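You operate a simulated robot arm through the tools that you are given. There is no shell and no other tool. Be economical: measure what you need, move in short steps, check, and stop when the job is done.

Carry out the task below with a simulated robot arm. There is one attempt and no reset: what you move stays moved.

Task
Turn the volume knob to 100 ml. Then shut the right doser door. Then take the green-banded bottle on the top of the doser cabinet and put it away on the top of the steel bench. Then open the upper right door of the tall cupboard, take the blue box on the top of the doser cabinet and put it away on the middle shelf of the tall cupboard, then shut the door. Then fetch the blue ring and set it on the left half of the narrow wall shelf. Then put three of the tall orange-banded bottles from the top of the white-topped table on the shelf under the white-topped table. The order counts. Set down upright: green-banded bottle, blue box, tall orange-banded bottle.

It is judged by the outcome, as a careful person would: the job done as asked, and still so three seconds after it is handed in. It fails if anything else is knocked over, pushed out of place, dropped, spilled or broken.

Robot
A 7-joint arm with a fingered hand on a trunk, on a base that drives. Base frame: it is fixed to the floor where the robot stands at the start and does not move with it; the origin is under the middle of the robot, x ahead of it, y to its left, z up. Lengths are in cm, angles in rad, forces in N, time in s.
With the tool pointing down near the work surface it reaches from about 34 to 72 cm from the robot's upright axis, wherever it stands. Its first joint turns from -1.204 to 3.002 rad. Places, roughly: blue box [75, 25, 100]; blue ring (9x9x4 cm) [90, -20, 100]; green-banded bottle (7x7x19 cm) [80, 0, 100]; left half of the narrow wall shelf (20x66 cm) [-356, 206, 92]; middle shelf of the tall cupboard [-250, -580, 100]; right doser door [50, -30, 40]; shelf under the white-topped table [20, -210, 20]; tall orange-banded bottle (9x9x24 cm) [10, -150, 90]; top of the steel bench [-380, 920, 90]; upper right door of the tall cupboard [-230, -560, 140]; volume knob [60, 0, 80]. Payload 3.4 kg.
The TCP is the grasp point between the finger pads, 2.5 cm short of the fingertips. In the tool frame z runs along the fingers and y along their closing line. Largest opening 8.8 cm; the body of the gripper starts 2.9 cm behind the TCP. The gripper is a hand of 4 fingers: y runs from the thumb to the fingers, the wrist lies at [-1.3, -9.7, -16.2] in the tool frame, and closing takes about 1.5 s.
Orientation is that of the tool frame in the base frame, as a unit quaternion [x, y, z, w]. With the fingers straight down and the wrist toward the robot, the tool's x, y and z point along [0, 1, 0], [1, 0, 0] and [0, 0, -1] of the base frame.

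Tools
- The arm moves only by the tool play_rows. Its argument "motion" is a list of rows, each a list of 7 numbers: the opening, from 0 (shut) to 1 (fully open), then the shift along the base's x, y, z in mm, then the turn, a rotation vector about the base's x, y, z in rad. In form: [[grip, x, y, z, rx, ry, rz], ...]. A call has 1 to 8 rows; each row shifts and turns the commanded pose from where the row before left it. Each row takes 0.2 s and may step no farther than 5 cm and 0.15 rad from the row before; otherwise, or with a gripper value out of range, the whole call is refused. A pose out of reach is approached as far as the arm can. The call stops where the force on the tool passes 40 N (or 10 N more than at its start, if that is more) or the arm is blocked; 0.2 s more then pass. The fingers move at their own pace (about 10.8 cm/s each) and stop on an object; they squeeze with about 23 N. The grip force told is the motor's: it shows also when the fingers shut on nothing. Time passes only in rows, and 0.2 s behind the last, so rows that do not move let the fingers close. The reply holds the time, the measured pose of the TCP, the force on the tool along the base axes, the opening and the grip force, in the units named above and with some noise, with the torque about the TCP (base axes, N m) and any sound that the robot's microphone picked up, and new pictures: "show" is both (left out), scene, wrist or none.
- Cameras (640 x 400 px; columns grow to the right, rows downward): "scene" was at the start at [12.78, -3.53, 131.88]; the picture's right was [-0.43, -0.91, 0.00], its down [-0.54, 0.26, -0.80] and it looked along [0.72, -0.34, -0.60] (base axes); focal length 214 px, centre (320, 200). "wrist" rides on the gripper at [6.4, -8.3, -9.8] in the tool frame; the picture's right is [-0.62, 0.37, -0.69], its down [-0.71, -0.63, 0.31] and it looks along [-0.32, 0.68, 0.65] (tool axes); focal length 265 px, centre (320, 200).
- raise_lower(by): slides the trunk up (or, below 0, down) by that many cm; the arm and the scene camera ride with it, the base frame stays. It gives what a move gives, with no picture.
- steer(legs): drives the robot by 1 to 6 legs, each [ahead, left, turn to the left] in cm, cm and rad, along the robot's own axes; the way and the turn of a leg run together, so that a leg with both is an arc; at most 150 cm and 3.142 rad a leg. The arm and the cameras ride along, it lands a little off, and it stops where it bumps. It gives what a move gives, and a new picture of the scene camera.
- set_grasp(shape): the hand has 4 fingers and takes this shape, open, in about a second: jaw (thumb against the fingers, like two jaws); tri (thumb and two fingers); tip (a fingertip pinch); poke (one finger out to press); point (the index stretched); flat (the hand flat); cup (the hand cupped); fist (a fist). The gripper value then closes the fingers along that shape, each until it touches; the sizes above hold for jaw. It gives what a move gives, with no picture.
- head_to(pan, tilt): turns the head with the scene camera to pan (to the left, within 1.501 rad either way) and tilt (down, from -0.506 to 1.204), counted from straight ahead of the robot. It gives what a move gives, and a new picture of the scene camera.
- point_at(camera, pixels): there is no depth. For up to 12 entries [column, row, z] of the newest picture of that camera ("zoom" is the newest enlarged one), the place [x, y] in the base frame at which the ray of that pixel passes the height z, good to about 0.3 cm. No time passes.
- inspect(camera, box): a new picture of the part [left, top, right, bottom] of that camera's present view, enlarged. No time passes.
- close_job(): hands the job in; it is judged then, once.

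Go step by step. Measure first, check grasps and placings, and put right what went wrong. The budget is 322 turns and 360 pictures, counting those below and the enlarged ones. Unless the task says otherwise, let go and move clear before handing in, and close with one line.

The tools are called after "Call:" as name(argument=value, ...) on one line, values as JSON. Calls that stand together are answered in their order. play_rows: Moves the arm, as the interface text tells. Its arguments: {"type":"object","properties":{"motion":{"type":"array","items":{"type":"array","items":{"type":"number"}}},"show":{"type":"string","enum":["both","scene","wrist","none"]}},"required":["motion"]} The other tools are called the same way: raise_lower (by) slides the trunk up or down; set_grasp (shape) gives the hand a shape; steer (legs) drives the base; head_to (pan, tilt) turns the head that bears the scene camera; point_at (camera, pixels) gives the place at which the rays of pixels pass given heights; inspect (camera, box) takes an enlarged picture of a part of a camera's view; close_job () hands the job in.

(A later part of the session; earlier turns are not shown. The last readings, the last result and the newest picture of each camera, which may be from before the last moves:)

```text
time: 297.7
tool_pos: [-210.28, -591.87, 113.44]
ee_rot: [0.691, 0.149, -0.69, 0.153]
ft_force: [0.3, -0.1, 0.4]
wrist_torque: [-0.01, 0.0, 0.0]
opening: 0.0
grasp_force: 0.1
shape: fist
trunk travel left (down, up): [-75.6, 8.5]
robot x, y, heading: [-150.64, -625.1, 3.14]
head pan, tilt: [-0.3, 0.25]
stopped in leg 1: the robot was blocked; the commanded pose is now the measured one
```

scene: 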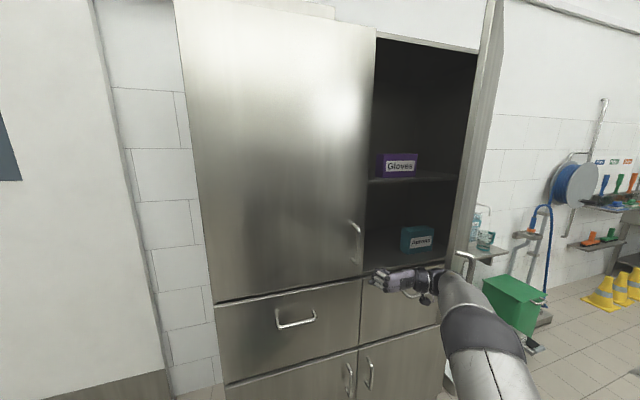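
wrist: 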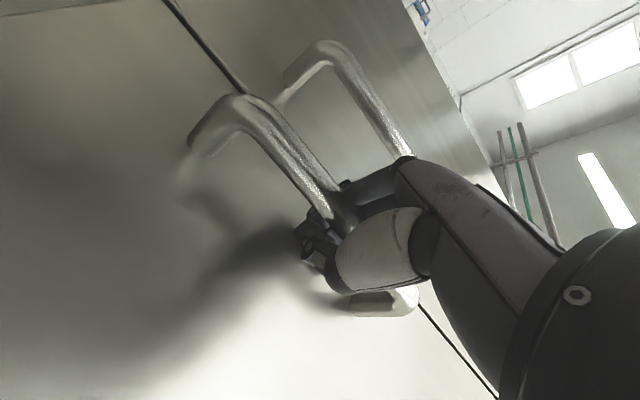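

The forearm jams on the door's edge. A better way is to face north and push the inner face with the fist front. I'll move the hand clear, pull back south and turn.

Call:
play_rows(motion=[[0, 0, -40, 0, 0, 0, -0.14], [0, 20, -40, 0, 0, 0, -0.14], [0, 20, -40, 0, 0, 0, -0.14], [0, 20, -40, 0, 0, 0, 0], [0, 0, -40, 0, 0, 0, 0], [0, 0, -40, 0, 0, 0, 0], [0, 0, -40, 0, 0, 0, 0]], show="none")

Call:
steer(legs=[[0, 35, 0], [0, 0, -1.571]])

```text
time: 299.3
tool_pos: [-204.81, -619.08, 112.79]
ee_rot: [0.708, -0.006, -0.706, 0.007]
ft_force: [0.4, 0.0, -0.4]
wrist_torque: [-0.03, 0.01, -0.01]
opening: 0.0
grasp_force: 0.0
shape: fist
trunk travel left (down, up): [-75.6, 8.5]
robot x, y, heading: [-150.19, -624.72, 3.14]
head pan, tilt: [-0.3, 0.25]
```

```text
time: 305.4
tool_pos: [-144.11, -605.09, 112.78]
ee_rot: [-0.493, 0.508, 0.5, 0.498]
ft_force: [0.1, 0.1, 0.9]
wrist_torque: [0.0, 0.0, -0.01]
opening: 0.0
grasp_force: 0.1
shape: fist
trunk travel left (down, up): [-75.6, 8.5]
robot x, y, heading: [-150.51, -659.69, 1.55]
head pan, tilt: [-0.3, 0.25]
```

scene: 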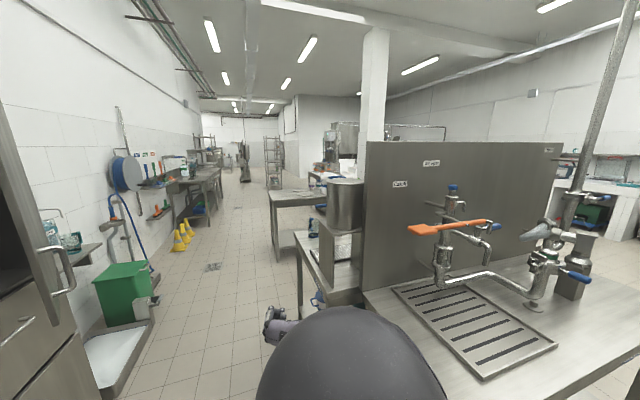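

The elbow is near the dispenser table, so I'll strafe west away from it and look left at the door.

Call:
steer(legs=[[0, 47, 0.02]])

Call:
head_to(pan=0.3, tilt=0.4)

```text
time: 308.2
tool_pos: [-192.63, -604.59, 112.81]
ee_rot: [-0.499, 0.503, 0.506, 0.492]
ft_force: [-0.3, -0.5, -0.5]
wrist_torque: [-0.02, -0.01, -0.01]
opening: 0.0
grasp_force: 0.1
shape: fist
trunk travel left (down, up): [-75.6, 8.5]
robot x, y, heading: [-198.17, -659.19, 1.578]
head pan, tilt: [-0.3, 0.25]
```

scene: 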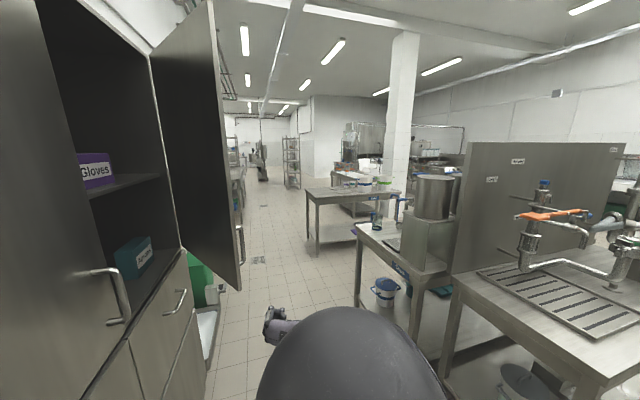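

```text
time: 309.2
tool_pos: [-192.37, -604.7, 112.68]
ee_rot: [-0.498, 0.504, 0.506, 0.492]
ft_force: [-0.3, 0.3, -0.2]
wrist_torque: [-0.02, -0.01, -0.02]
opening: 0.0
grasp_force: 0.0
shape: fist
trunk travel left (down, up): [-75.6, 8.5]
robot x, y, heading: [-197.79, -658.84, 1.572]
head pan, tilt: [0.3, 0.4]
```

scene: 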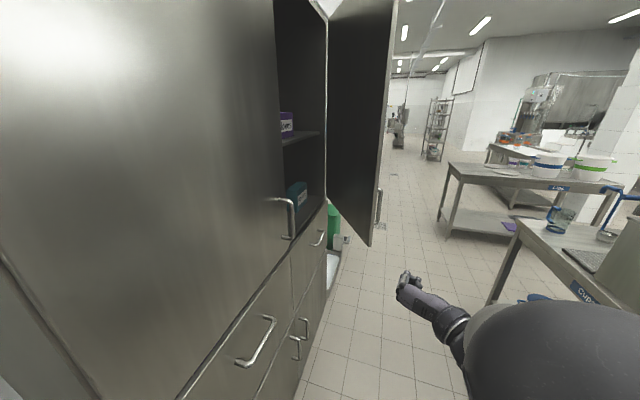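

The door edge is just left of my fist. I'll shift the fist left by 22 cm so that it faces the door's inner side, then push forward.

Call:
play_rows(motion=[[0, -45, 0, 0, 0, 0, 0], [0, -45, 0, 0, 0, 0, 0], [0, -45, 0, 0, 0, 0, 0], [0, -45, 0, 0, 0, 0, 0], [0, -35, 0, 0, 0, 0, 0], [0, 0, 0, 0, 0, 0, 0]], show="none")

Call:
steer(legs=[[28, 0, 0]])

```text
time: 310.6
tool_pos: [-212.42, -603.62, 114.63]
ee_rot: [-0.478, 0.521, 0.511, 0.488]
ft_force: [-0.3, 0.2, -0.4]
wrist_torque: [-0.01, 0.01, -0.01]
opening: 0.0
grasp_force: 0.1
shape: fist
trunk travel left (down, up): [-75.6, 8.5]
robot x, y, heading: [-197.66, -659.2, 1.577]
head pan, tilt: [0.3, 0.4]
```

```text
time: 312.6
tool_pos: [-212.83, -576.28, 114.75]
ee_rot: [-0.479, 0.52, 0.514, 0.486]
ft_force: [-0.7, -0.7, -0.1]
wrist_torque: [0.02, 0.01, 0.02]
opening: 0.0
grasp_force: 0.2
shape: fist
trunk travel left (down, up): [-75.6, 8.5]
robot x, y, heading: [-198.06, -631.51, 1.573]
head pan, tilt: [0.3, 0.4]
```

scene: 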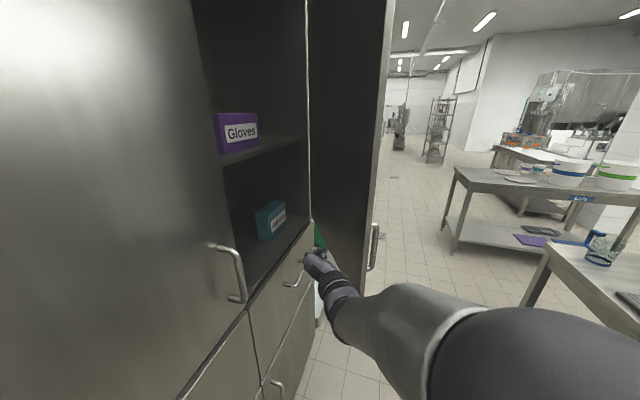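

The fist is inside the door. I'll continue north to swing it open.

Call:
steer(legs=[[18, -2, 0]])

```text
time: 314.1
tool_pos: [-210.51, -558.02, 114.81]
ee_rot: [-0.477, 0.522, 0.514, 0.485]
ft_force: [-0.2, 0.2, 0.7]
wrist_torque: [-0.03, 0.01, -0.05]
opening: 0.0
grasp_force: 0.1
shape: fist
trunk travel left (down, up): [-75.6, 8.5]
robot x, y, heading: [-196.0, -613.1, 1.575]
head pan, tilt: [0.3, 0.4]
```

scene: 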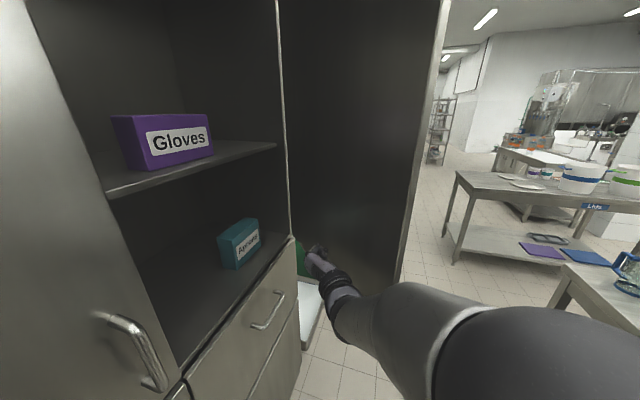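

It's swinging open. I'll continue.

Call:
steer(legs=[[20, -5, 0]])

```text
time: 315.7
tool_pos: [-205.49, -537.91, 114.9]
ee_rot: [-0.475, 0.523, 0.513, 0.486]
ft_force: [0.3, 0.1, 0.1]
wrist_torque: [0.0, -0.01, 0.0]
opening: 0.0
grasp_force: 0.0
shape: fist
trunk travel left (down, up): [-75.6, 8.5]
robot x, y, heading: [-191.09, -593.46, 1.571]
head pan, tilt: [0.3, 0.4]
```

scene: 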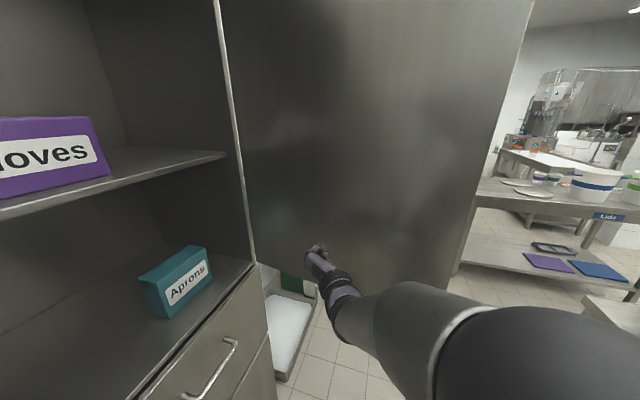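

Nearly perpendicular. One more push of 12 cm.

Call:
steer(legs=[[12, -3, 0]])

Call:
head_to(pan=0.9, tilt=0.2)

```text
time: 317.0
tool_pos: [-202.4, -525.97, 114.9]
ee_rot: [-0.476, 0.523, 0.514, 0.485]
ft_force: [-1.0, -1.4, 0.2]
wrist_torque: [-0.02, 0.0, 0.02]
opening: 0.0
grasp_force: 0.1
shape: fist
trunk travel left (down, up): [-75.6, 8.5]
robot x, y, heading: [-187.98, -581.41, 1.573]
head pan, tilt: [0.3, 0.4]
```

scene: 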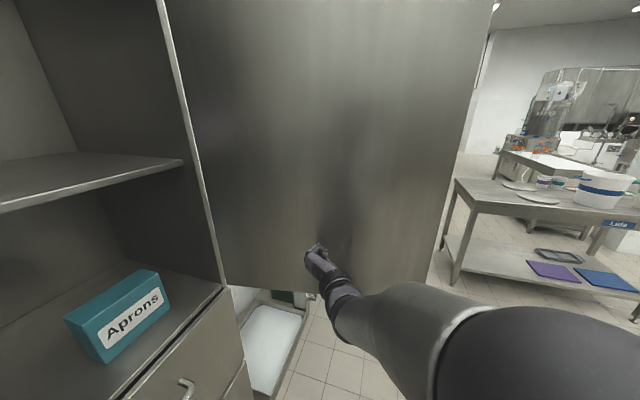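

```text
time: 318.0
tool_pos: [-202.32, -526.11, 114.89]
ee_rot: [-0.475, 0.524, 0.514, 0.485]
ft_force: [-1.0, -0.3, 0.0]
wrist_torque: [0.04, 0.03, 0.0]
opening: 0.0
grasp_force: 0.0
shape: fist
trunk travel left (down, up): [-75.6, 8.5]
robot x, y, heading: [-187.84, -581.4, 1.57]
head pan, tilt: [0.901, 0.201]
```

scene: 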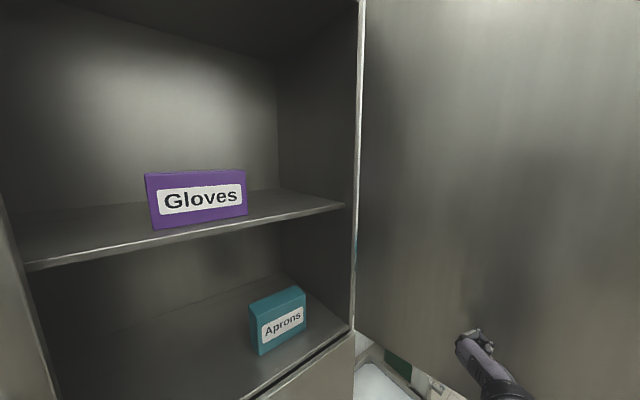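

Call:
point_at(camera="scene", pixels=[[345, 207, 125], [345, 207, 130], [345, 207, 135], [350, 332, 95], [350, 332, 100], [350, 332, 90], [28, 268, 130], [28, 268, 125], [262, 355, 98], [305, 322, 98], [152, 228, 130], [247, 213, 130]])

Call:
head_to(pan=1.2, tilt=0.7)

Call:
head_to(pan=1.2, tilt=-0.3)

```text
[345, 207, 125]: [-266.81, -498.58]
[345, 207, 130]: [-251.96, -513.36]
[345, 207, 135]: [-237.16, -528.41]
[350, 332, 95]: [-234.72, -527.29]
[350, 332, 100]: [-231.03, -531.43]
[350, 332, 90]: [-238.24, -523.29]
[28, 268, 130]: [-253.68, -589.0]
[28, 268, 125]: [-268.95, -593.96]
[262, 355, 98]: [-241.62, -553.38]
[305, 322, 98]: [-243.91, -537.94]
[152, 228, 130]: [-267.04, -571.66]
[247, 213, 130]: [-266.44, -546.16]
```

```text
time: 318.9
tool_pos: [-202.36, -526.2, 114.92]
ee_rot: [-0.476, 0.523, 0.515, 0.485]
ft_force: [0.7, -0.4, 0.8]
wrist_torque: [0.02, 0.01, 0.0]
opening: 0.0
grasp_force: 0.1
shape: fist
trunk travel left (down, up): [-75.6, 8.5]
robot x, y, heading: [-187.85, -581.61, 1.573]
head pan, tilt: [1.201, 0.7]
```

scene: 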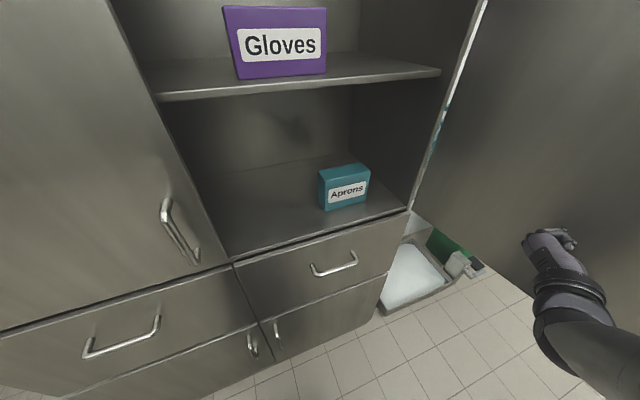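

```text
time: 320.2
tool_pos: [-202.34, -526.23, 114.92]
ee_rot: [-0.476, 0.523, 0.514, 0.486]
ft_force: [-0.5, -0.1, 0.8]
wrist_torque: [0.01, -0.01, 0.01]
opening: 0.0
grasp_force: 0.0
shape: fist
trunk travel left (down, up): [-75.6, 8.5]
robot x, y, heading: [-187.95, -581.63, 1.568]
head pan, tilt: [1.201, -0.3]
```

scene: 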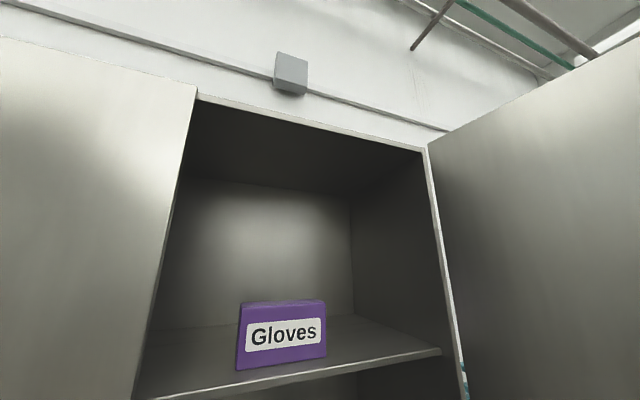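

The upper compartment has its floor at z≈95 (Aprons) and a shelf at z≈135 (Gloves); the middle-shelf place at z 100 is the Aprons level. I'll push the door wider while driving out north.

Call:
steer(legs=[[22, 0, 0]])

Call:
head_to(pan=0.3, tilt=0.4)

```text
time: 321.1
tool_pos: [-202.38, -523.99, 115.1]
ee_rot: [-0.478, 0.521, 0.515, 0.484]
ft_force: [7.4, -22.0, 3.5]
wrist_torque: [-0.25, -0.03, 0.41]
opening: 8.05
grasp_force: 0.1
shape: fist
trunk travel left (down, up): [-75.6, 8.5]
robot x, y, heading: [-187.66, -578.44, 1.568]
head pan, tilt: [1.201, -0.3]
stopped in leg 1: the force on the tool passed its limit at 85 N (the readings are from after the stop); the commanded pose is now the measured one
```

scene: 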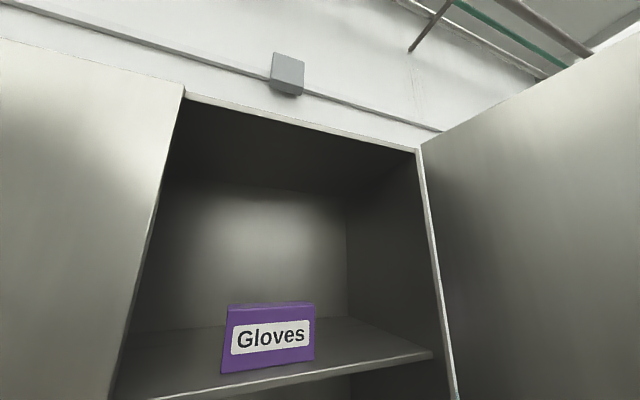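

```text
time: 322.3
tool_pos: [-202.32, -523.91, 115.01]
ee_rot: [-0.477, 0.521, 0.515, 0.485]
ft_force: [7.0, -22.4, 3.1]
wrist_torque: [-0.31, -0.04, 0.44]
opening: 8.06
grasp_force: 0.1
shape: fist
trunk travel left (down, up): [-75.6, 8.5]
robot x, y, heading: [-187.45, -578.12, 1.574]
head pan, tilt: [0.3, 0.4]
```

scene: 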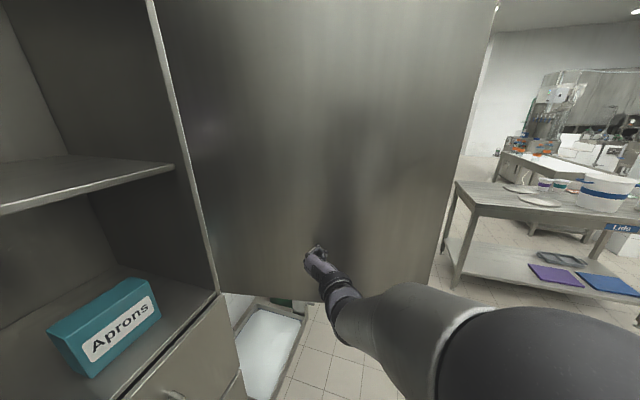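

The door is at its stop (~95°). I'll back off south, recentre the hand and look at the gap between the door edge and the dispenser table.

Call:
steer(legs=[[-55, 0, 0]])

Call:
play_rows(motion=[[0, 45, 0, 0, 0.03, 0.02, -0.02], [0, 45, 0, 0, 0.03, 0, 0], [0, 40, 0, 0, 0, 0, 0], [0, 40, 0, 0, 0, 0, 0]], show="none")

Call:
head_to(pan=-0.4, tilt=0.6)

```text
time: 325.5
tool_pos: [-201.91, -577.93, 114.7]
ee_rot: [-0.474, 0.527, 0.509, 0.488]
ft_force: [-0.6, 0.4, 0.4]
wrist_torque: [-0.03, -0.06, 0.01]
opening: 0.01
grasp_force: 0.1
shape: fist
trunk travel left (down, up): [-75.6, 8.5]
robot x, y, heading: [-188.16, -633.08, 1.557]
head pan, tilt: [0.3, 0.4]
```

scene: 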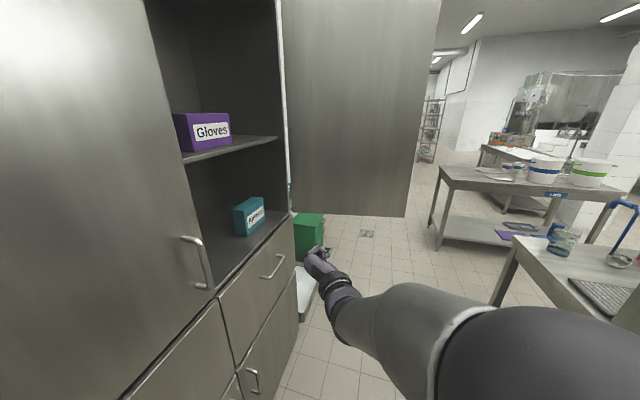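

```text
time: 326.5
tool_pos: [-184.87, -577.95, 114.39]
ee_rot: [-0.449, 0.521, 0.525, 0.501]
ft_force: [-0.1, 0.0, -0.8]
wrist_torque: [-0.01, 0.0, -0.03]
opening: 0.01
grasp_force: 0.0
shape: fist
trunk travel left (down, up): [-75.6, 8.5]
robot x, y, heading: [-188.33, -632.7, 1.546]
head pan, tilt: [0.3, 0.4]
```

```text
time: 327.5
tool_pos: [-185.07, -577.94, 114.45]
ee_rot: [-0.449, 0.521, 0.526, 0.501]
ft_force: [0.6, -0.4, -0.2]
wrist_torque: [0.01, 0.02, 0.01]
opening: 0.0
grasp_force: 0.1
shape: fist
trunk travel left (down, up): [-75.6, 8.5]
robot x, y, heading: [-188.16, -633.01, 1.551]
head pan, tilt: [-0.4, 0.6]
```

scene: 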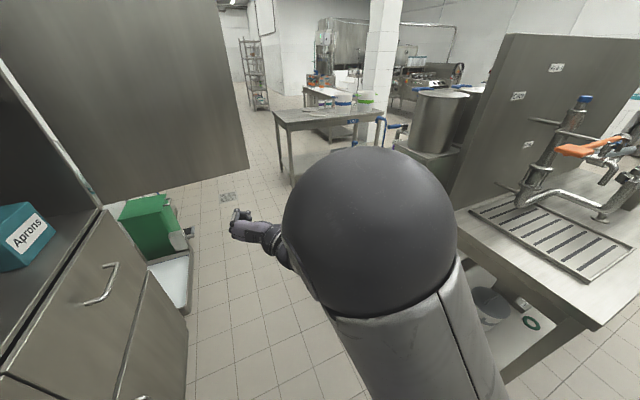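

Call:
point_at(camera="scene", pixels=[[247, 170, 95], [222, 180, 95], [370, 215, 110], [370, 215, 120], [290, 215, 115], [457, 215, 115], [470, 212, 88], [600, 328, 88], [412, 88, 120], [468, 90, 120], [395, 150, 88]])

Call:
head_to(pan=-0.9, tilt=0.6)

```text
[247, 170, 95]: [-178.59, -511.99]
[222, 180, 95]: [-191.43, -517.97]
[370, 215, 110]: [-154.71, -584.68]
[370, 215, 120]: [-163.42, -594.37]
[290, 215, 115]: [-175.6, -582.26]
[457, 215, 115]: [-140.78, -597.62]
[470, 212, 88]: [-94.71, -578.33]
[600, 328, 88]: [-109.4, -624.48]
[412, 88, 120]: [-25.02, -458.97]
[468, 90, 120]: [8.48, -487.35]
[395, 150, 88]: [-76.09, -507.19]
```

```text
time: 328.5
tool_pos: [-184.98, -577.99, 114.43]
ee_rot: [-0.449, 0.521, 0.524, 0.502]
ft_force: [-0.1, 0.4, -0.5]
wrist_torque: [-0.01, 0.0, -0.02]
opening: 0.0
grasp_force: 0.0
shape: fist
trunk travel left (down, up): [-75.6, 8.5]
robot x, y, heading: [-188.61, -633.11, 1.555]
head pan, tilt: [-0.901, 0.6]
```

scene: 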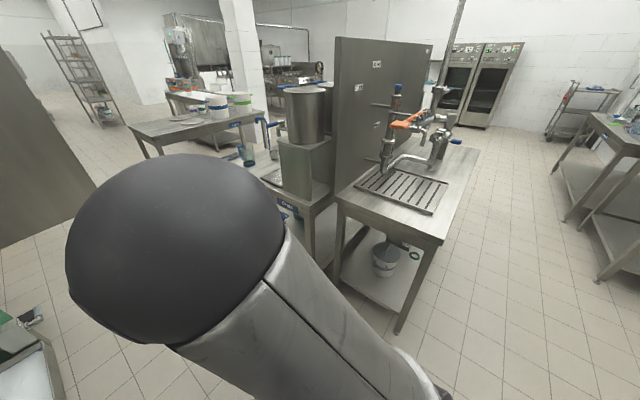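

The elbow sits only ~15 cm right of my axis, and the gap (door edge x −178.6, table x −121) is 57 cm, so I can pass centred at x≈−150. I'll align first.

Call:
steer(legs=[[0, -37, 0.018]])

Call:
head_to(pan=0.0, tilt=0.7)

```text
time: 330.8
tool_pos: [-148.43, -578.19, 114.38]
ee_rot: [-0.454, 0.517, 0.529, 0.497]
ft_force: [0.1, -0.1, 0.3]
wrist_torque: [0.04, -0.03, 0.0]
opening: 0.0
grasp_force: 0.1
shape: fist
trunk travel left (down, up): [-75.6, 8.5]
robot x, y, heading: [-150.77, -633.29, 1.572]
head pan, tilt: [-0.901, 0.6]
```

scene: 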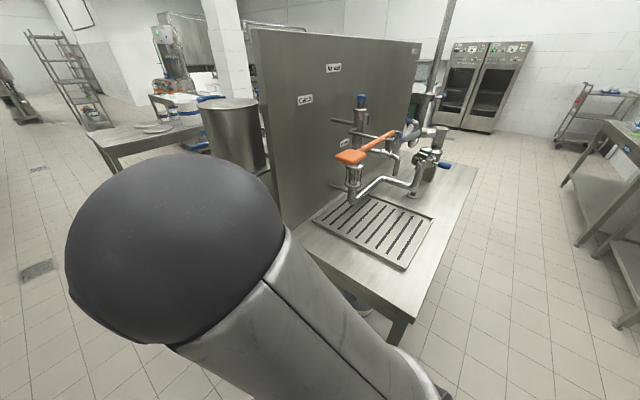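

```text
time: 332.0
tool_pos: [-148.65, -578.2, 114.42]
ee_rot: [-0.454, 0.516, 0.529, 0.497]
ft_force: [-0.9, -0.3, -0.3]
wrist_torque: [0.01, -0.02, 0.03]
opening: 0.01
grasp_force: 0.1
shape: fist
trunk travel left (down, up): [-75.6, 8.5]
robot x, y, heading: [-150.82, -633.71, 1.572]
head pan, tilt: [0.0, 0.7]
```

scene: 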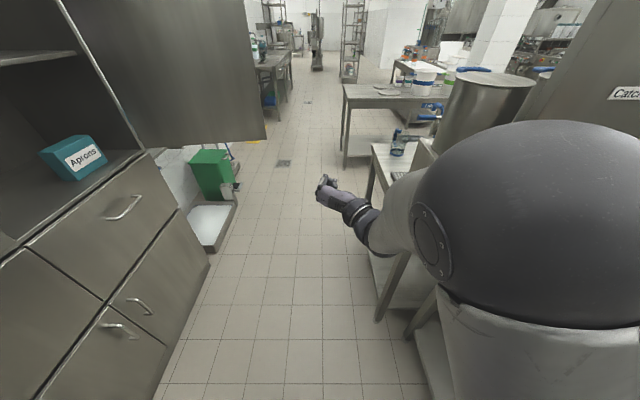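

The gap ahead looks passable. I'll drive through in two steps.

Call:
steer(legs=[[60, 1, 0]])

```text
time: 335.4
tool_pos: [-148.7, -518.15, 114.45]
ee_rot: [-0.45, 0.52, 0.526, 0.501]
ft_force: [-0.2, 0.0, -0.1]
wrist_torque: [0.0, -0.02, 0.01]
opening: 0.0
grasp_force: 0.0
shape: fist
trunk travel left (down, up): [-75.6, 8.5]
robot x, y, heading: [-151.73, -573.33, 1.559]
head pan, tilt: [0.0, 0.7]
```

scene: 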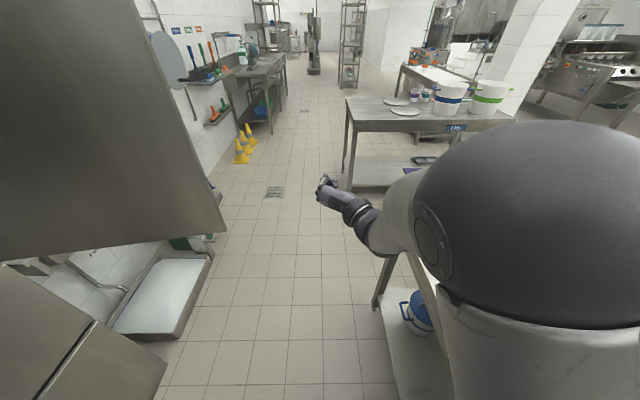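

Call:
steer(legs=[[40, 0, 0.012]])

Call:
head_to(pan=1.0, tilt=0.4)

```text
time: 337.9
tool_pos: [-149.3, -477.47, 114.52]
ee_rot: [-0.453, 0.517, 0.53, 0.497]
ft_force: [-0.1, -0.1, 0.3]
wrist_torque: [0.01, 0.02, -0.02]
opening: 0.0
grasp_force: 0.1
shape: fist
trunk travel left (down, up): [-75.6, 8.5]
robot x, y, heading: [-151.4, -532.86, 1.574]
head pan, tilt: [0.0, 0.7]
```

scene: 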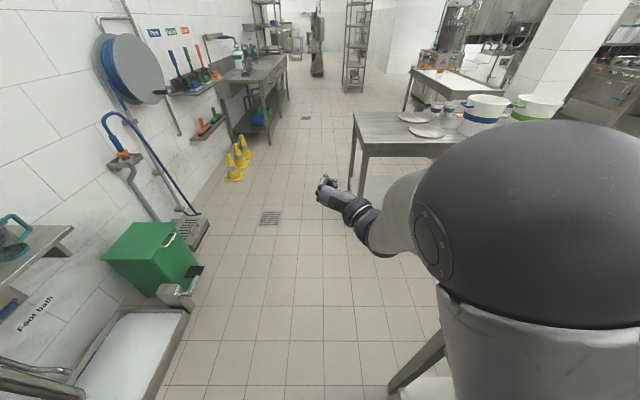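

```text
time: 339.2
tool_pos: [-149.25, -477.53, 114.48]
ee_rot: [-0.454, 0.516, 0.53, 0.497]
ft_force: [0.0, 0.0, -0.2]
wrist_torque: [0.0, 0.03, 0.03]
opening: 0.01
grasp_force: 0.1
shape: fist
trunk travel left (down, up): [-75.6, 8.5]
robot x, y, heading: [-151.64, -533.16, 1.574]
head pan, tilt: [1.0, 0.4]
```

scene: 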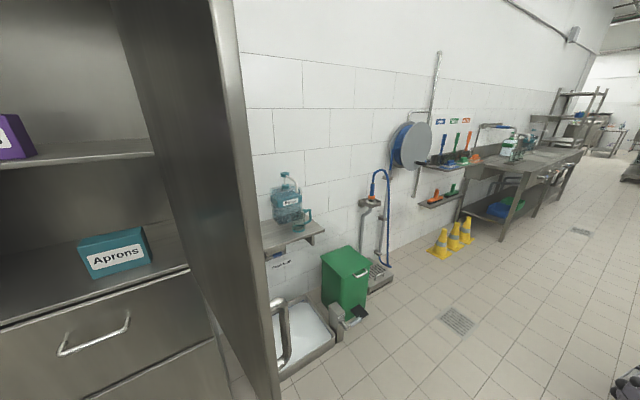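

Passed the door cleanly. I'll continue north along the aisle to the open floor and turn to face the doser.

Call:
steer(legs=[[60, 0, 0], [100, 20, 0], [90, 0, 0], [100, -48, 0], [130, 0, 0], [0, 0, -1.571]])

Call:
head_to(pan=0.2, tilt=0.4)

```text
time: 367.0
tool_pos: [-65.97, -59.76, 114.44]
ee_rot: [0.056, 0.686, 0.01, 0.725]
ft_force: [0.4, -0.2, -0.5]
wrist_torque: [0.01, -0.03, 0.01]
opening: 0.0
grasp_force: 0.1
shape: fist
trunk travel left (down, up): [-75.6, 8.5]
robot x, y, heading: [-121.09, -55.4, -0.034]
head pan, tilt: [1.0, 0.4]
```

scene: 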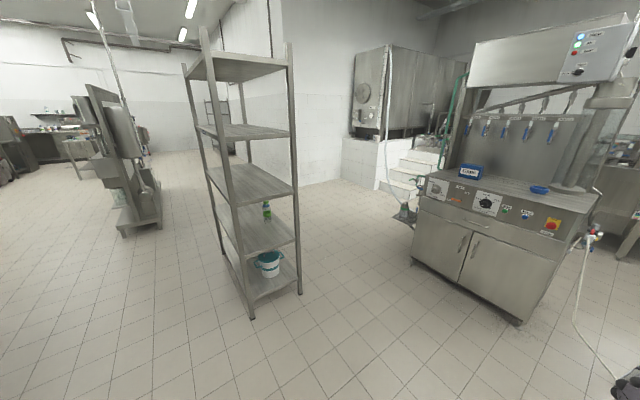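

```text
time: 368.1
tool_pos: [-65.96, -59.66, 114.41]
ee_rot: [0.056, 0.686, 0.01, 0.726]
ft_force: [0.7, 0.2, 0.5]
wrist_torque: [0.01, -0.04, 0.01]
opening: 0.0
grasp_force: 0.1
shape: fist
trunk travel left (down, up): [-75.6, 8.5]
robot x, y, heading: [-121.36, -55.49, -0.038]
head pan, tilt: [0.201, 0.4]
```

scene: 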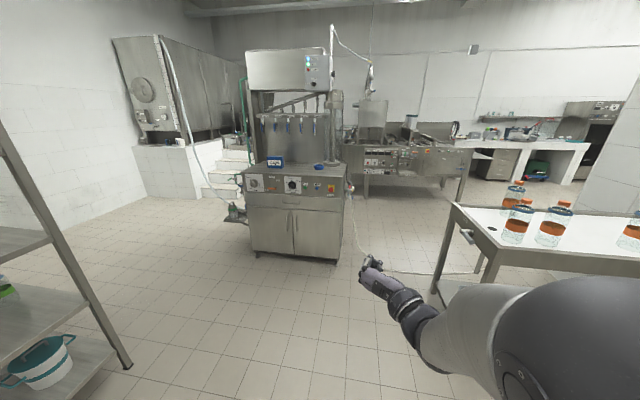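

I'm in the open floor facing the doser. I'll reset the hand to jaw and rotate it to point straight down, for a top grasp across the box's thin side.

Call:
set_grasp(shape="jaw")

Call:
play_rows(motion=[[1, 0, 0, 0, 0.0866, 0.0889, -0.0761], [1, 0, 0, 0, 0.0866, 0.0889, -0.0761], [1, 0, 0, 0, 0.0866, 0.0889, -0.0761], [1, 0, 0, 0, 0.0866, 0.0889, -0.0761], [1, 0, 0, 0, 0.0866, 0.0889, -0.0761], [1, 0, 0, 0, 0.0866, 0.0889, -0.0761], [1, 0, 0, 0, 0.0866, 0.0889, -0.0761]], show="none")

Call:
play_rows(motion=[[1, 0, 0, 0, 0.0866, 0.0889, -0.0761], [1, 0, 0, 0, 0.0866, 0.0889, -0.0761], [1, 0, 0, 0, 0.0866, 0.0889, -0.0761], [1, 0, 0, 0, 0.0866, 0.0889, -0.0761], [1, 0, 0, 0, 0.0866, 0.0889, -0.0761], [1, 0, 0, 0, 0.0866, 0.0889, -0.0761], [1, 0, 0, 0, 0.0866, 0.0889, -0.0761]], show="none")

Call:
steer(legs=[[60, 80, 0.036]])

```text
time: 369.0
tool_pos: [-65.93, -59.68, 114.52]
ee_rot: [0.057, 0.686, 0.01, 0.726]
ft_force: [0.3, 0.3, 0.3]
wrist_torque: [-0.01, -0.01, -0.03]
opening: 8.76
grasp_force: 0.0
shape: jaw
trunk travel left (down, up): [-75.6, 8.5]
robot x, y, heading: [-121.3, -55.46, -0.03]
head pan, tilt: [0.201, 0.4]
```

```text
time: 370.6
tool_pos: [-66.02, -59.87, 114.5]
ee_rot: [0.439, 0.797, 0.005, 0.415]
ft_force: [-0.5, 0.0, 0.2]
wrist_torque: [0.01, -0.03, -0.02]
opening: 8.77
grasp_force: 0.1
shape: jaw
trunk travel left (down, up): [-75.6, 8.5]
robot x, y, heading: [-121.39, -55.89, -0.032]
head pan, tilt: [0.201, 0.4]
```

```text
time: 372.2
tool_pos: [-65.93, -59.87, 114.37]
ee_rot: [0.708, 0.707, -0.001, -0.002]
ft_force: [-0.3, 1.2, -0.2]
wrist_torque: [0.03, -0.01, 0.0]
opening: 8.8
grasp_force: 0.0
shape: jaw
trunk travel left (down, up): [-75.6, 8.5]
robot x, y, heading: [-121.23, -55.27, -0.033]
head pan, tilt: [0.201, 0.4]
```

```text
time: 377.4
tool_pos: [-5.12, 22.68, 114.39]
ee_rot: [0.689, 0.725, -0.001, 0.0]
ft_force: [0.0, 0.0, 0.2]
wrist_torque: [0.0, 0.02, 0.02]
opening: 8.78
grasp_force: 0.0
shape: jaw
trunk travel left (down, up): [-75.6, 8.5]
robot x, y, heading: [-60.27, 23.74, 0.012]
head pan, tilt: [0.201, 0.4]
```

scene: 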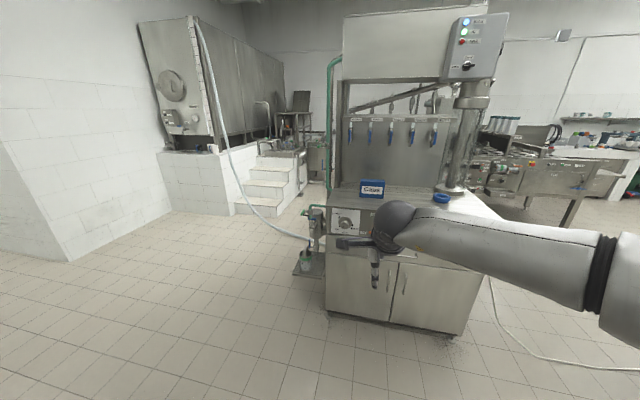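

Call:
raise_lower(by=8)

Call:
steer(legs=[[30, 0, -0.012]])

Call:
head_to(pan=0.1, tilt=0.7)

```text
time: 378.6
tool_pos: [-5.12, 22.65, 122.37]
ee_rot: [0.689, 0.725, 0.0, 0.0]
ft_force: [0.9, -0.3, -0.4]
wrist_torque: [-0.02, 0.02, 0.02]
opening: 8.76
grasp_force: 0.0
shape: jaw
trunk travel left (down, up): [-83.5, 0.5]
robot x, y, heading: [-60.67, 24.17, 0.022]
head pan, tilt: [0.201, 0.4]
```

```text
time: 380.6
tool_pos: [25.49, 22.21, 122.51]
ee_rot: [0.694, 0.72, 0.0, 0.0]
ft_force: [0.3, 0.6, 1.1]
wrist_torque: [-0.02, -0.01, 0.01]
opening: 8.75
grasp_force: 0.1
shape: jaw
trunk travel left (down, up): [-83.5, 0.5]
robot x, y, heading: [-29.84, 24.0, 0.002]
head pan, tilt: [0.201, 0.4]
```

scene: 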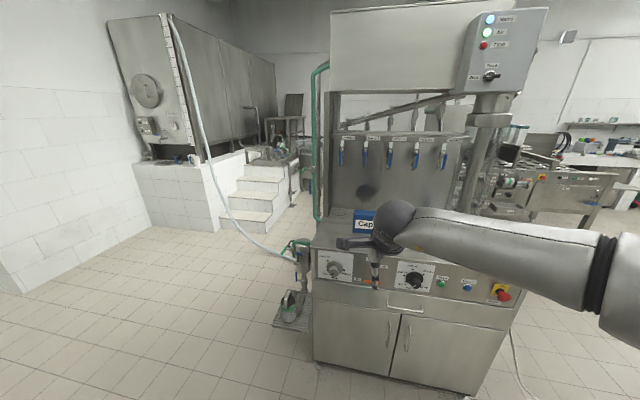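

```text
time: 381.4
tool_pos: [25.39, 22.2, 122.45]
ee_rot: [0.694, 0.72, 0.0, 0.0]
ft_force: [0.6, 0.8, 0.8]
wrist_torque: [0.02, 0.0, -0.02]
opening: 8.76
grasp_force: 0.1
shape: jaw
trunk travel left (down, up): [-83.5, 0.5]
robot x, y, heading: [-29.64, 24.77, 0.005]
head pan, tilt: [0.099, 0.7]
```

scene: 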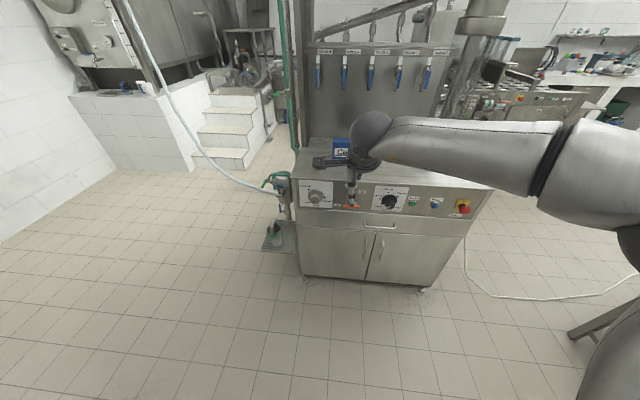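

The hand hides the box from the head camera, so I'll drive closer and use the wrist camera.

Call:
steer(legs=[[38, 0, -0.003]])

Call:
play_rows(motion=[[1, 20, 0, 0, 0, 0, -0.037], [1, 0, 0, 0, 0, 0, 0]], show="both")

```text
time: 383.8
tool_pos: [63.17, 22.28, 122.39]
ee_rot: [0.695, 0.719, 0.0, 0.0]
ft_force: [-0.4, -0.3, 0.3]
wrist_torque: [0.0, 0.01, -0.05]
opening: 8.79
grasp_force: 0.0
shape: jaw
trunk travel left (down, up): [-83.5, 0.5]
robot x, y, heading: [7.63, 24.49, 0.004]
head pan, tilt: [0.099, 0.7]
```

scene: 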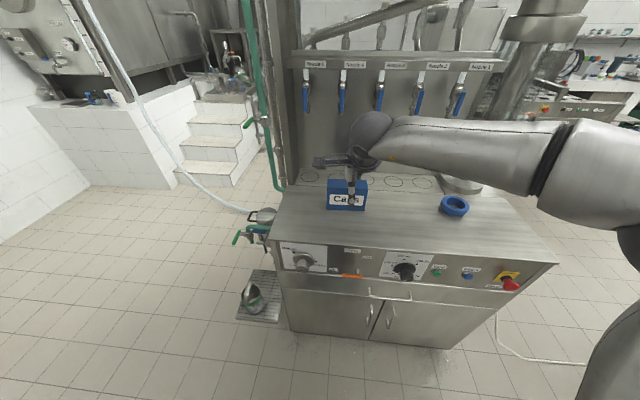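

```text
time: 384.4
tool_pos: [65.1, 22.39, 122.34]
ee_rot: [0.708, 0.706, 0.0, 0.0]
ft_force: [-1.2, 0.0, -0.7]
wrist_torque: [0.0, -0.02, -0.02]
opening: 8.76
grasp_force: 0.0
shape: jaw
trunk travel left (down, up): [-83.5, 0.5]
robot x, y, heading: [7.69, 24.57, -0.002]
head pan, tilt: [0.099, 0.7]
```

scene: 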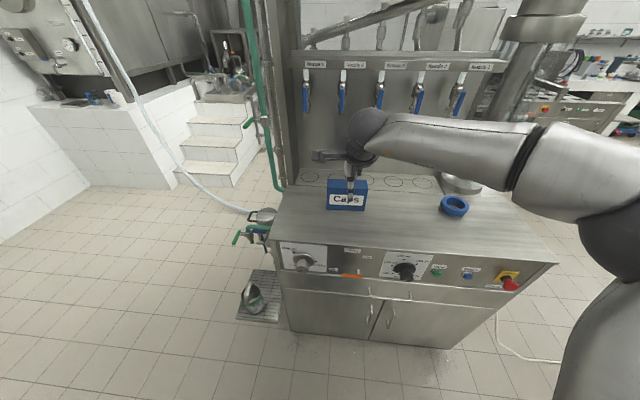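
wrist: 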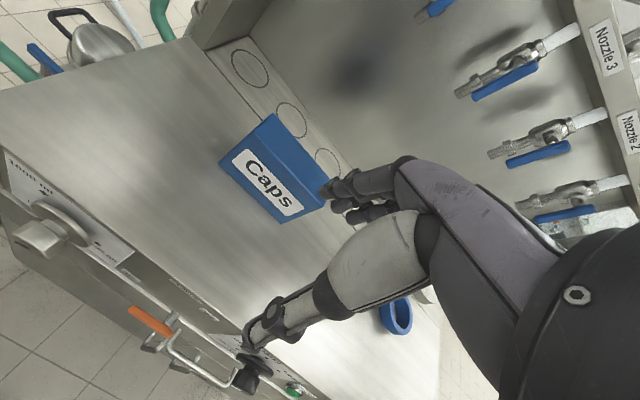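

Call:
inspect(camera="wrist", box=[200, 90, 360, 240])

Call:
point_at(camera="wrist", pixels=[[282, 222, 94], [220, 168, 94], [238, 142, 104], [273, 114, 104], [284, 222, 94], [296, 190, 104], [326, 200, 94]])

Call:
point_at(camera="scene", pixels=[[327, 209, 94], [365, 211, 94], [327, 190, 104], [328, 181, 104], [367, 181, 104], [366, 191, 104]])

Call:
inspect(camera="scene", box=[290, 140, 400, 230])

```text
2.67 times, centred on (280, 165) of wrist
```

zoom: 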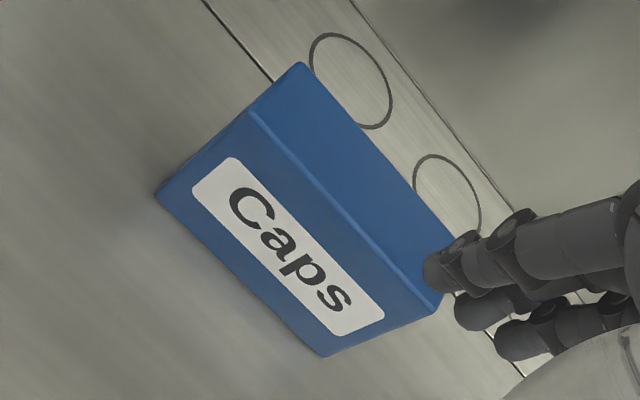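

```text
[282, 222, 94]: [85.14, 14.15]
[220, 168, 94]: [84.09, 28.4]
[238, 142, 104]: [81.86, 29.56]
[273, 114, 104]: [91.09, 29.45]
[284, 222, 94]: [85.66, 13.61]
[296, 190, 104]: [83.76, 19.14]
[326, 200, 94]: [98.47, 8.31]
```

```text
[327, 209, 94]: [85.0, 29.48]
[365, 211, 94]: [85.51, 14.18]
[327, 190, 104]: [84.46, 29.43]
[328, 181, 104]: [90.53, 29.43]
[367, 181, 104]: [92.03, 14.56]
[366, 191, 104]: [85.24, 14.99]
```

```text
4.44 times, centred on (345, 185) of scene
```

zoom: 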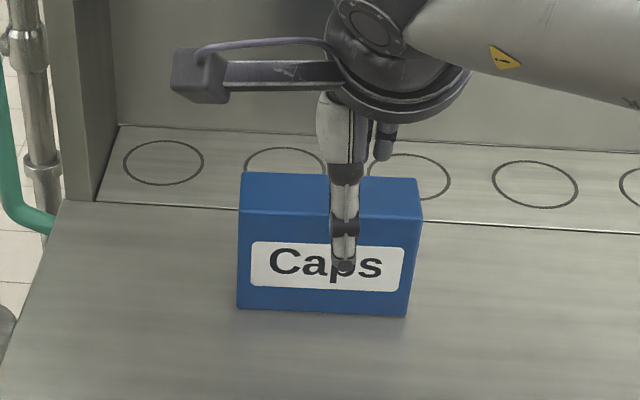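

Box: x 85.0–91.6, y 14.5–29.4, top z≈104. I'll lower the hand to z≈110 (fingertips above the box), then drive in with small steps.

Call:
play_rows(motion=[[1, 0, 0, -40, 0, 0, 0], [1, 0, 0, -40, 0, 0, 0], [1, 0, 0, -40, 0, 0, 0], [1, 0, 0, 0, 0, 0, 0]], show="none")

Call:
steer(legs=[[14, 0, 0]])

Call:
play_rows(motion=[[1, 30, -4, 0, 0, 0, 0], [1, 25, 0, 0, 0, 0, 0], [1, 0, 0, 0, 0, 0, 0]], show="both")

```text
time: 385.4
tool_pos: [65.17, 22.21, 110.27]
ee_rot: [0.708, 0.706, 0.001, 0.001]
ft_force: [0.0, 0.9, 0.1]
wrist_torque: [0.01, -0.03, -0.01]
opening: 8.76
grasp_force: 0.1
shape: jaw
trunk travel left (down, up): [-83.5, 0.5]
robot x, y, heading: [8.04, 24.19, 0.0]
head pan, tilt: [0.099, 0.7]
```

```text
time: 386.7
tool_pos: [79.27, 22.3, 110.44]
ee_rot: [0.708, 0.706, 0.0, 0.0]
ft_force: [-0.1, -1.0, -0.2]
wrist_torque: [-0.01, 0.01, -0.01]
opening: 8.8
grasp_force: 0.0
shape: jaw
trunk travel left (down, up): [-83.5, 0.5]
robot x, y, heading: [22.14, 24.48, 0.004]
head pan, tilt: [0.099, 0.7]
```

scene: 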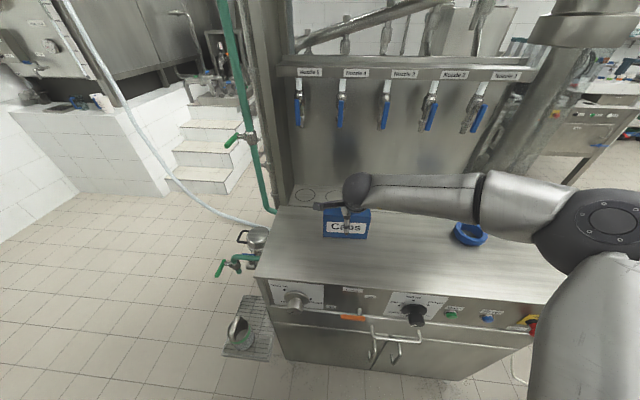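

```text
time: 387.5
tool_pos: [84.72, 21.84, 110.38]
ee_rot: [0.708, 0.707, 0.0, 0.0]
ft_force: [0.6, -1.0, -0.4]
wrist_torque: [-0.03, -0.02, 0.0]
opening: 8.79
grasp_force: 0.1
shape: jaw
trunk travel left (down, up): [-83.5, 0.5]
robot x, y, heading: [21.84, 24.67, 0.001]
head pan, tilt: [0.099, 0.7]
```

scene: 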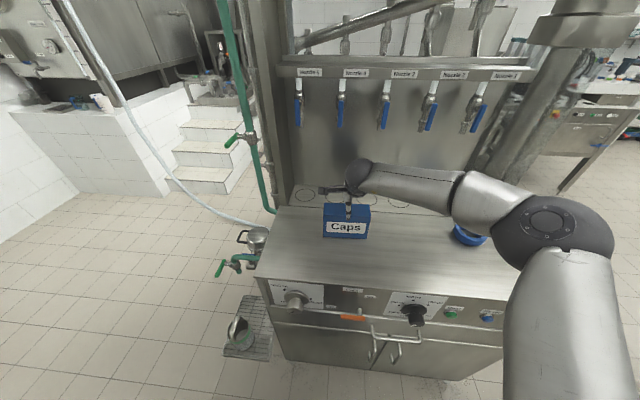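
wrist: 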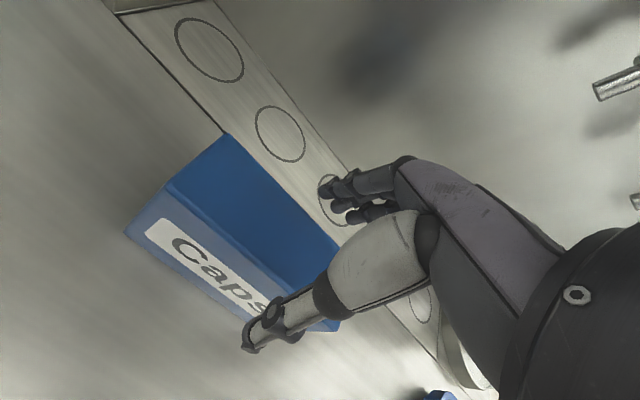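

Call:
point_at(camera="wrist", pixels=[[228, 134, 104], [167, 184, 104], [125, 232, 94], [340, 240, 104]])

Call:
point_at(camera="scene", pixels=[[325, 237, 94], [368, 238, 94], [324, 217, 104], [325, 205, 104], [370, 206, 104]])

Call:
inspect(camera="scene", box=[295, 170, 395, 250])

```text
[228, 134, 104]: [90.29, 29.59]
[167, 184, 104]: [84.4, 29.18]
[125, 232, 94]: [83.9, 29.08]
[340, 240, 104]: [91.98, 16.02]
```

```text
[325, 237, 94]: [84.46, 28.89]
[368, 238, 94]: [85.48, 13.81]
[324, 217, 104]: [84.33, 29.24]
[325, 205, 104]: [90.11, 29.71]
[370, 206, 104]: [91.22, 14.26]
```

```text
5.00 times, centred on (345, 210) of scene
```

zoom: 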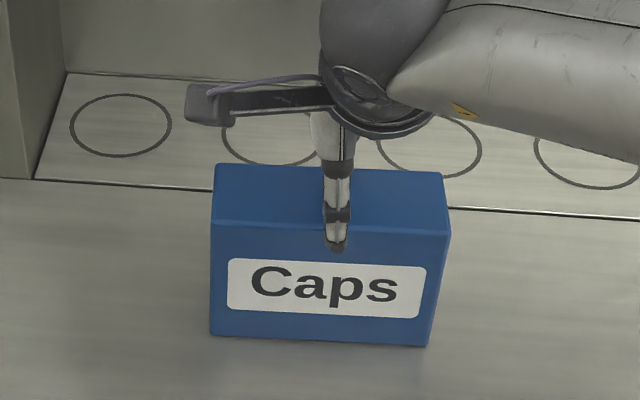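

The box centre is (87.9, 21.8), yawed about +0.07 rad. I'll move over it, match its yaw and descend, watching the force.

Call:
play_rows(motion=[[1, 20, 0, 0, 0, 0, 0.04], [1, 13, 0, 0, 0, 0, 0.03], [1, 0, 0, 0, 0, 0, 0], [1, 0, 0, -20, 0, 0, 0], [1, 0, 0, -20, 0, 0, 0], [1, 0, 0, 0, 0, 0, 0]], show="both")

Call:
inspect(camera="scene", box=[295, 170, 395, 250])

```text
time: 388.9
tool_pos: [88.11, 21.66, 106.42]
ee_rot: [0.683, 0.73, 0.0, 0.0]
ft_force: [0.0, 0.0, 1.8]
wrist_torque: [-0.04, 0.1, 0.02]
opening: 8.79
grasp_force: 0.1
shape: jaw
trunk travel left (down, up): [-83.5, 0.5]
robot x, y, heading: [22.11, 24.75, 0.007]
head pan, tilt: [0.099, 0.7]
```

scene: 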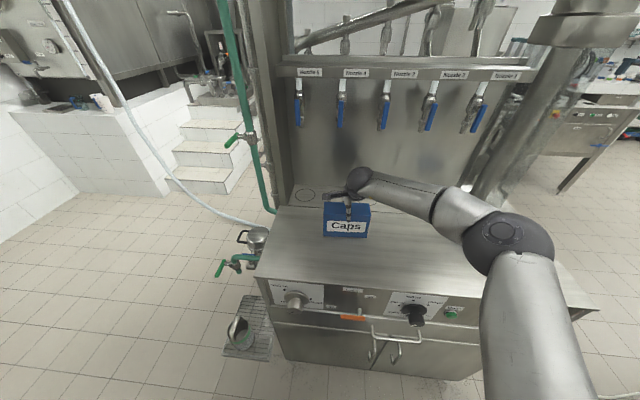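
wrist: 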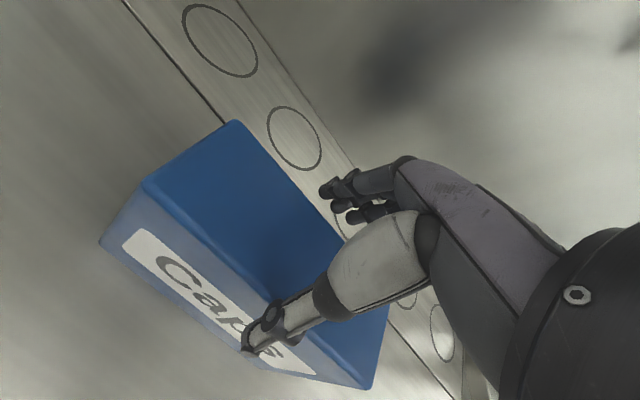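

```text
5.00 times, centred on (345, 210) of scene
```

zoom: 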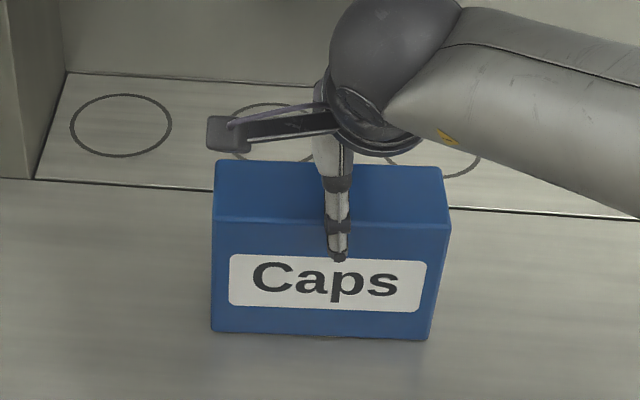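

The thumb is in front and the fingers behind the box, with only slight force. I'll continue down cautiously.

Call:
play_rows(motion=[[1, -2, 0, -12, 0, 0, 0], [1, 0, 0, 0, 0, 0, 0]], show="both")

Call:
inspect(camera="scene", box=[295, 170, 395, 250])

```text
time: 389.5
tool_pos: [87.85, 21.76, 105.12]
ee_rot: [0.683, 0.731, 0.0, 0.001]
ft_force: [0.2, 0.1, 0.4]
wrist_torque: [0.0, 0.02, 0.04]
opening: 8.78
grasp_force: 0.0
shape: jaw
trunk travel left (down, up): [-83.5, 0.5]
robot x, y, heading: [22.1, 24.51, 0.006]
head pan, tilt: [0.099, 0.7]
```

scene: 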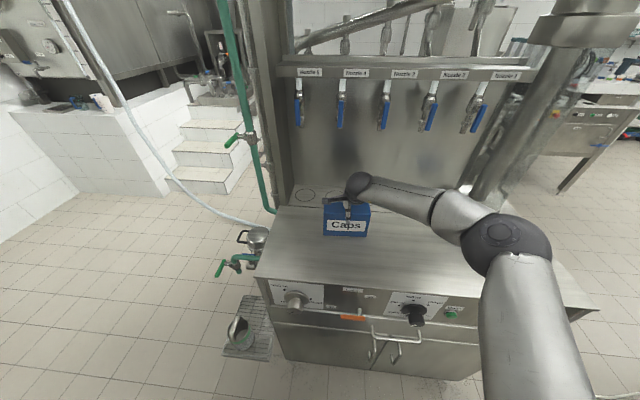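
wrist: 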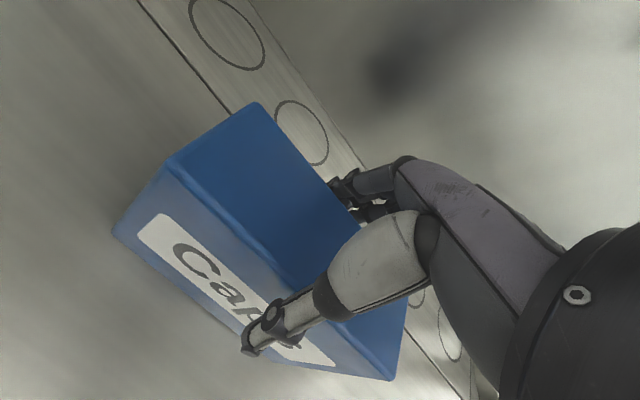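

```text
5.00 times, centred on (345, 210) of scene
```

zoom: 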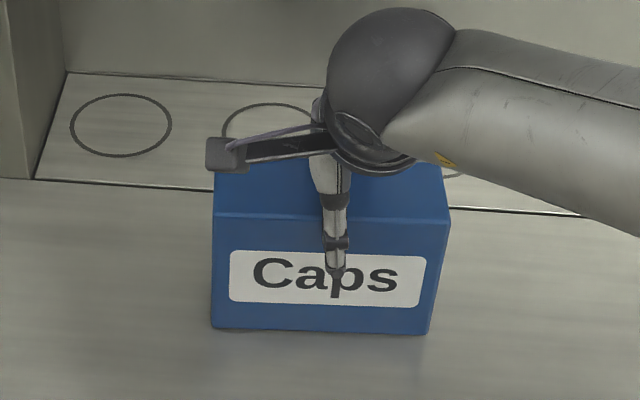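

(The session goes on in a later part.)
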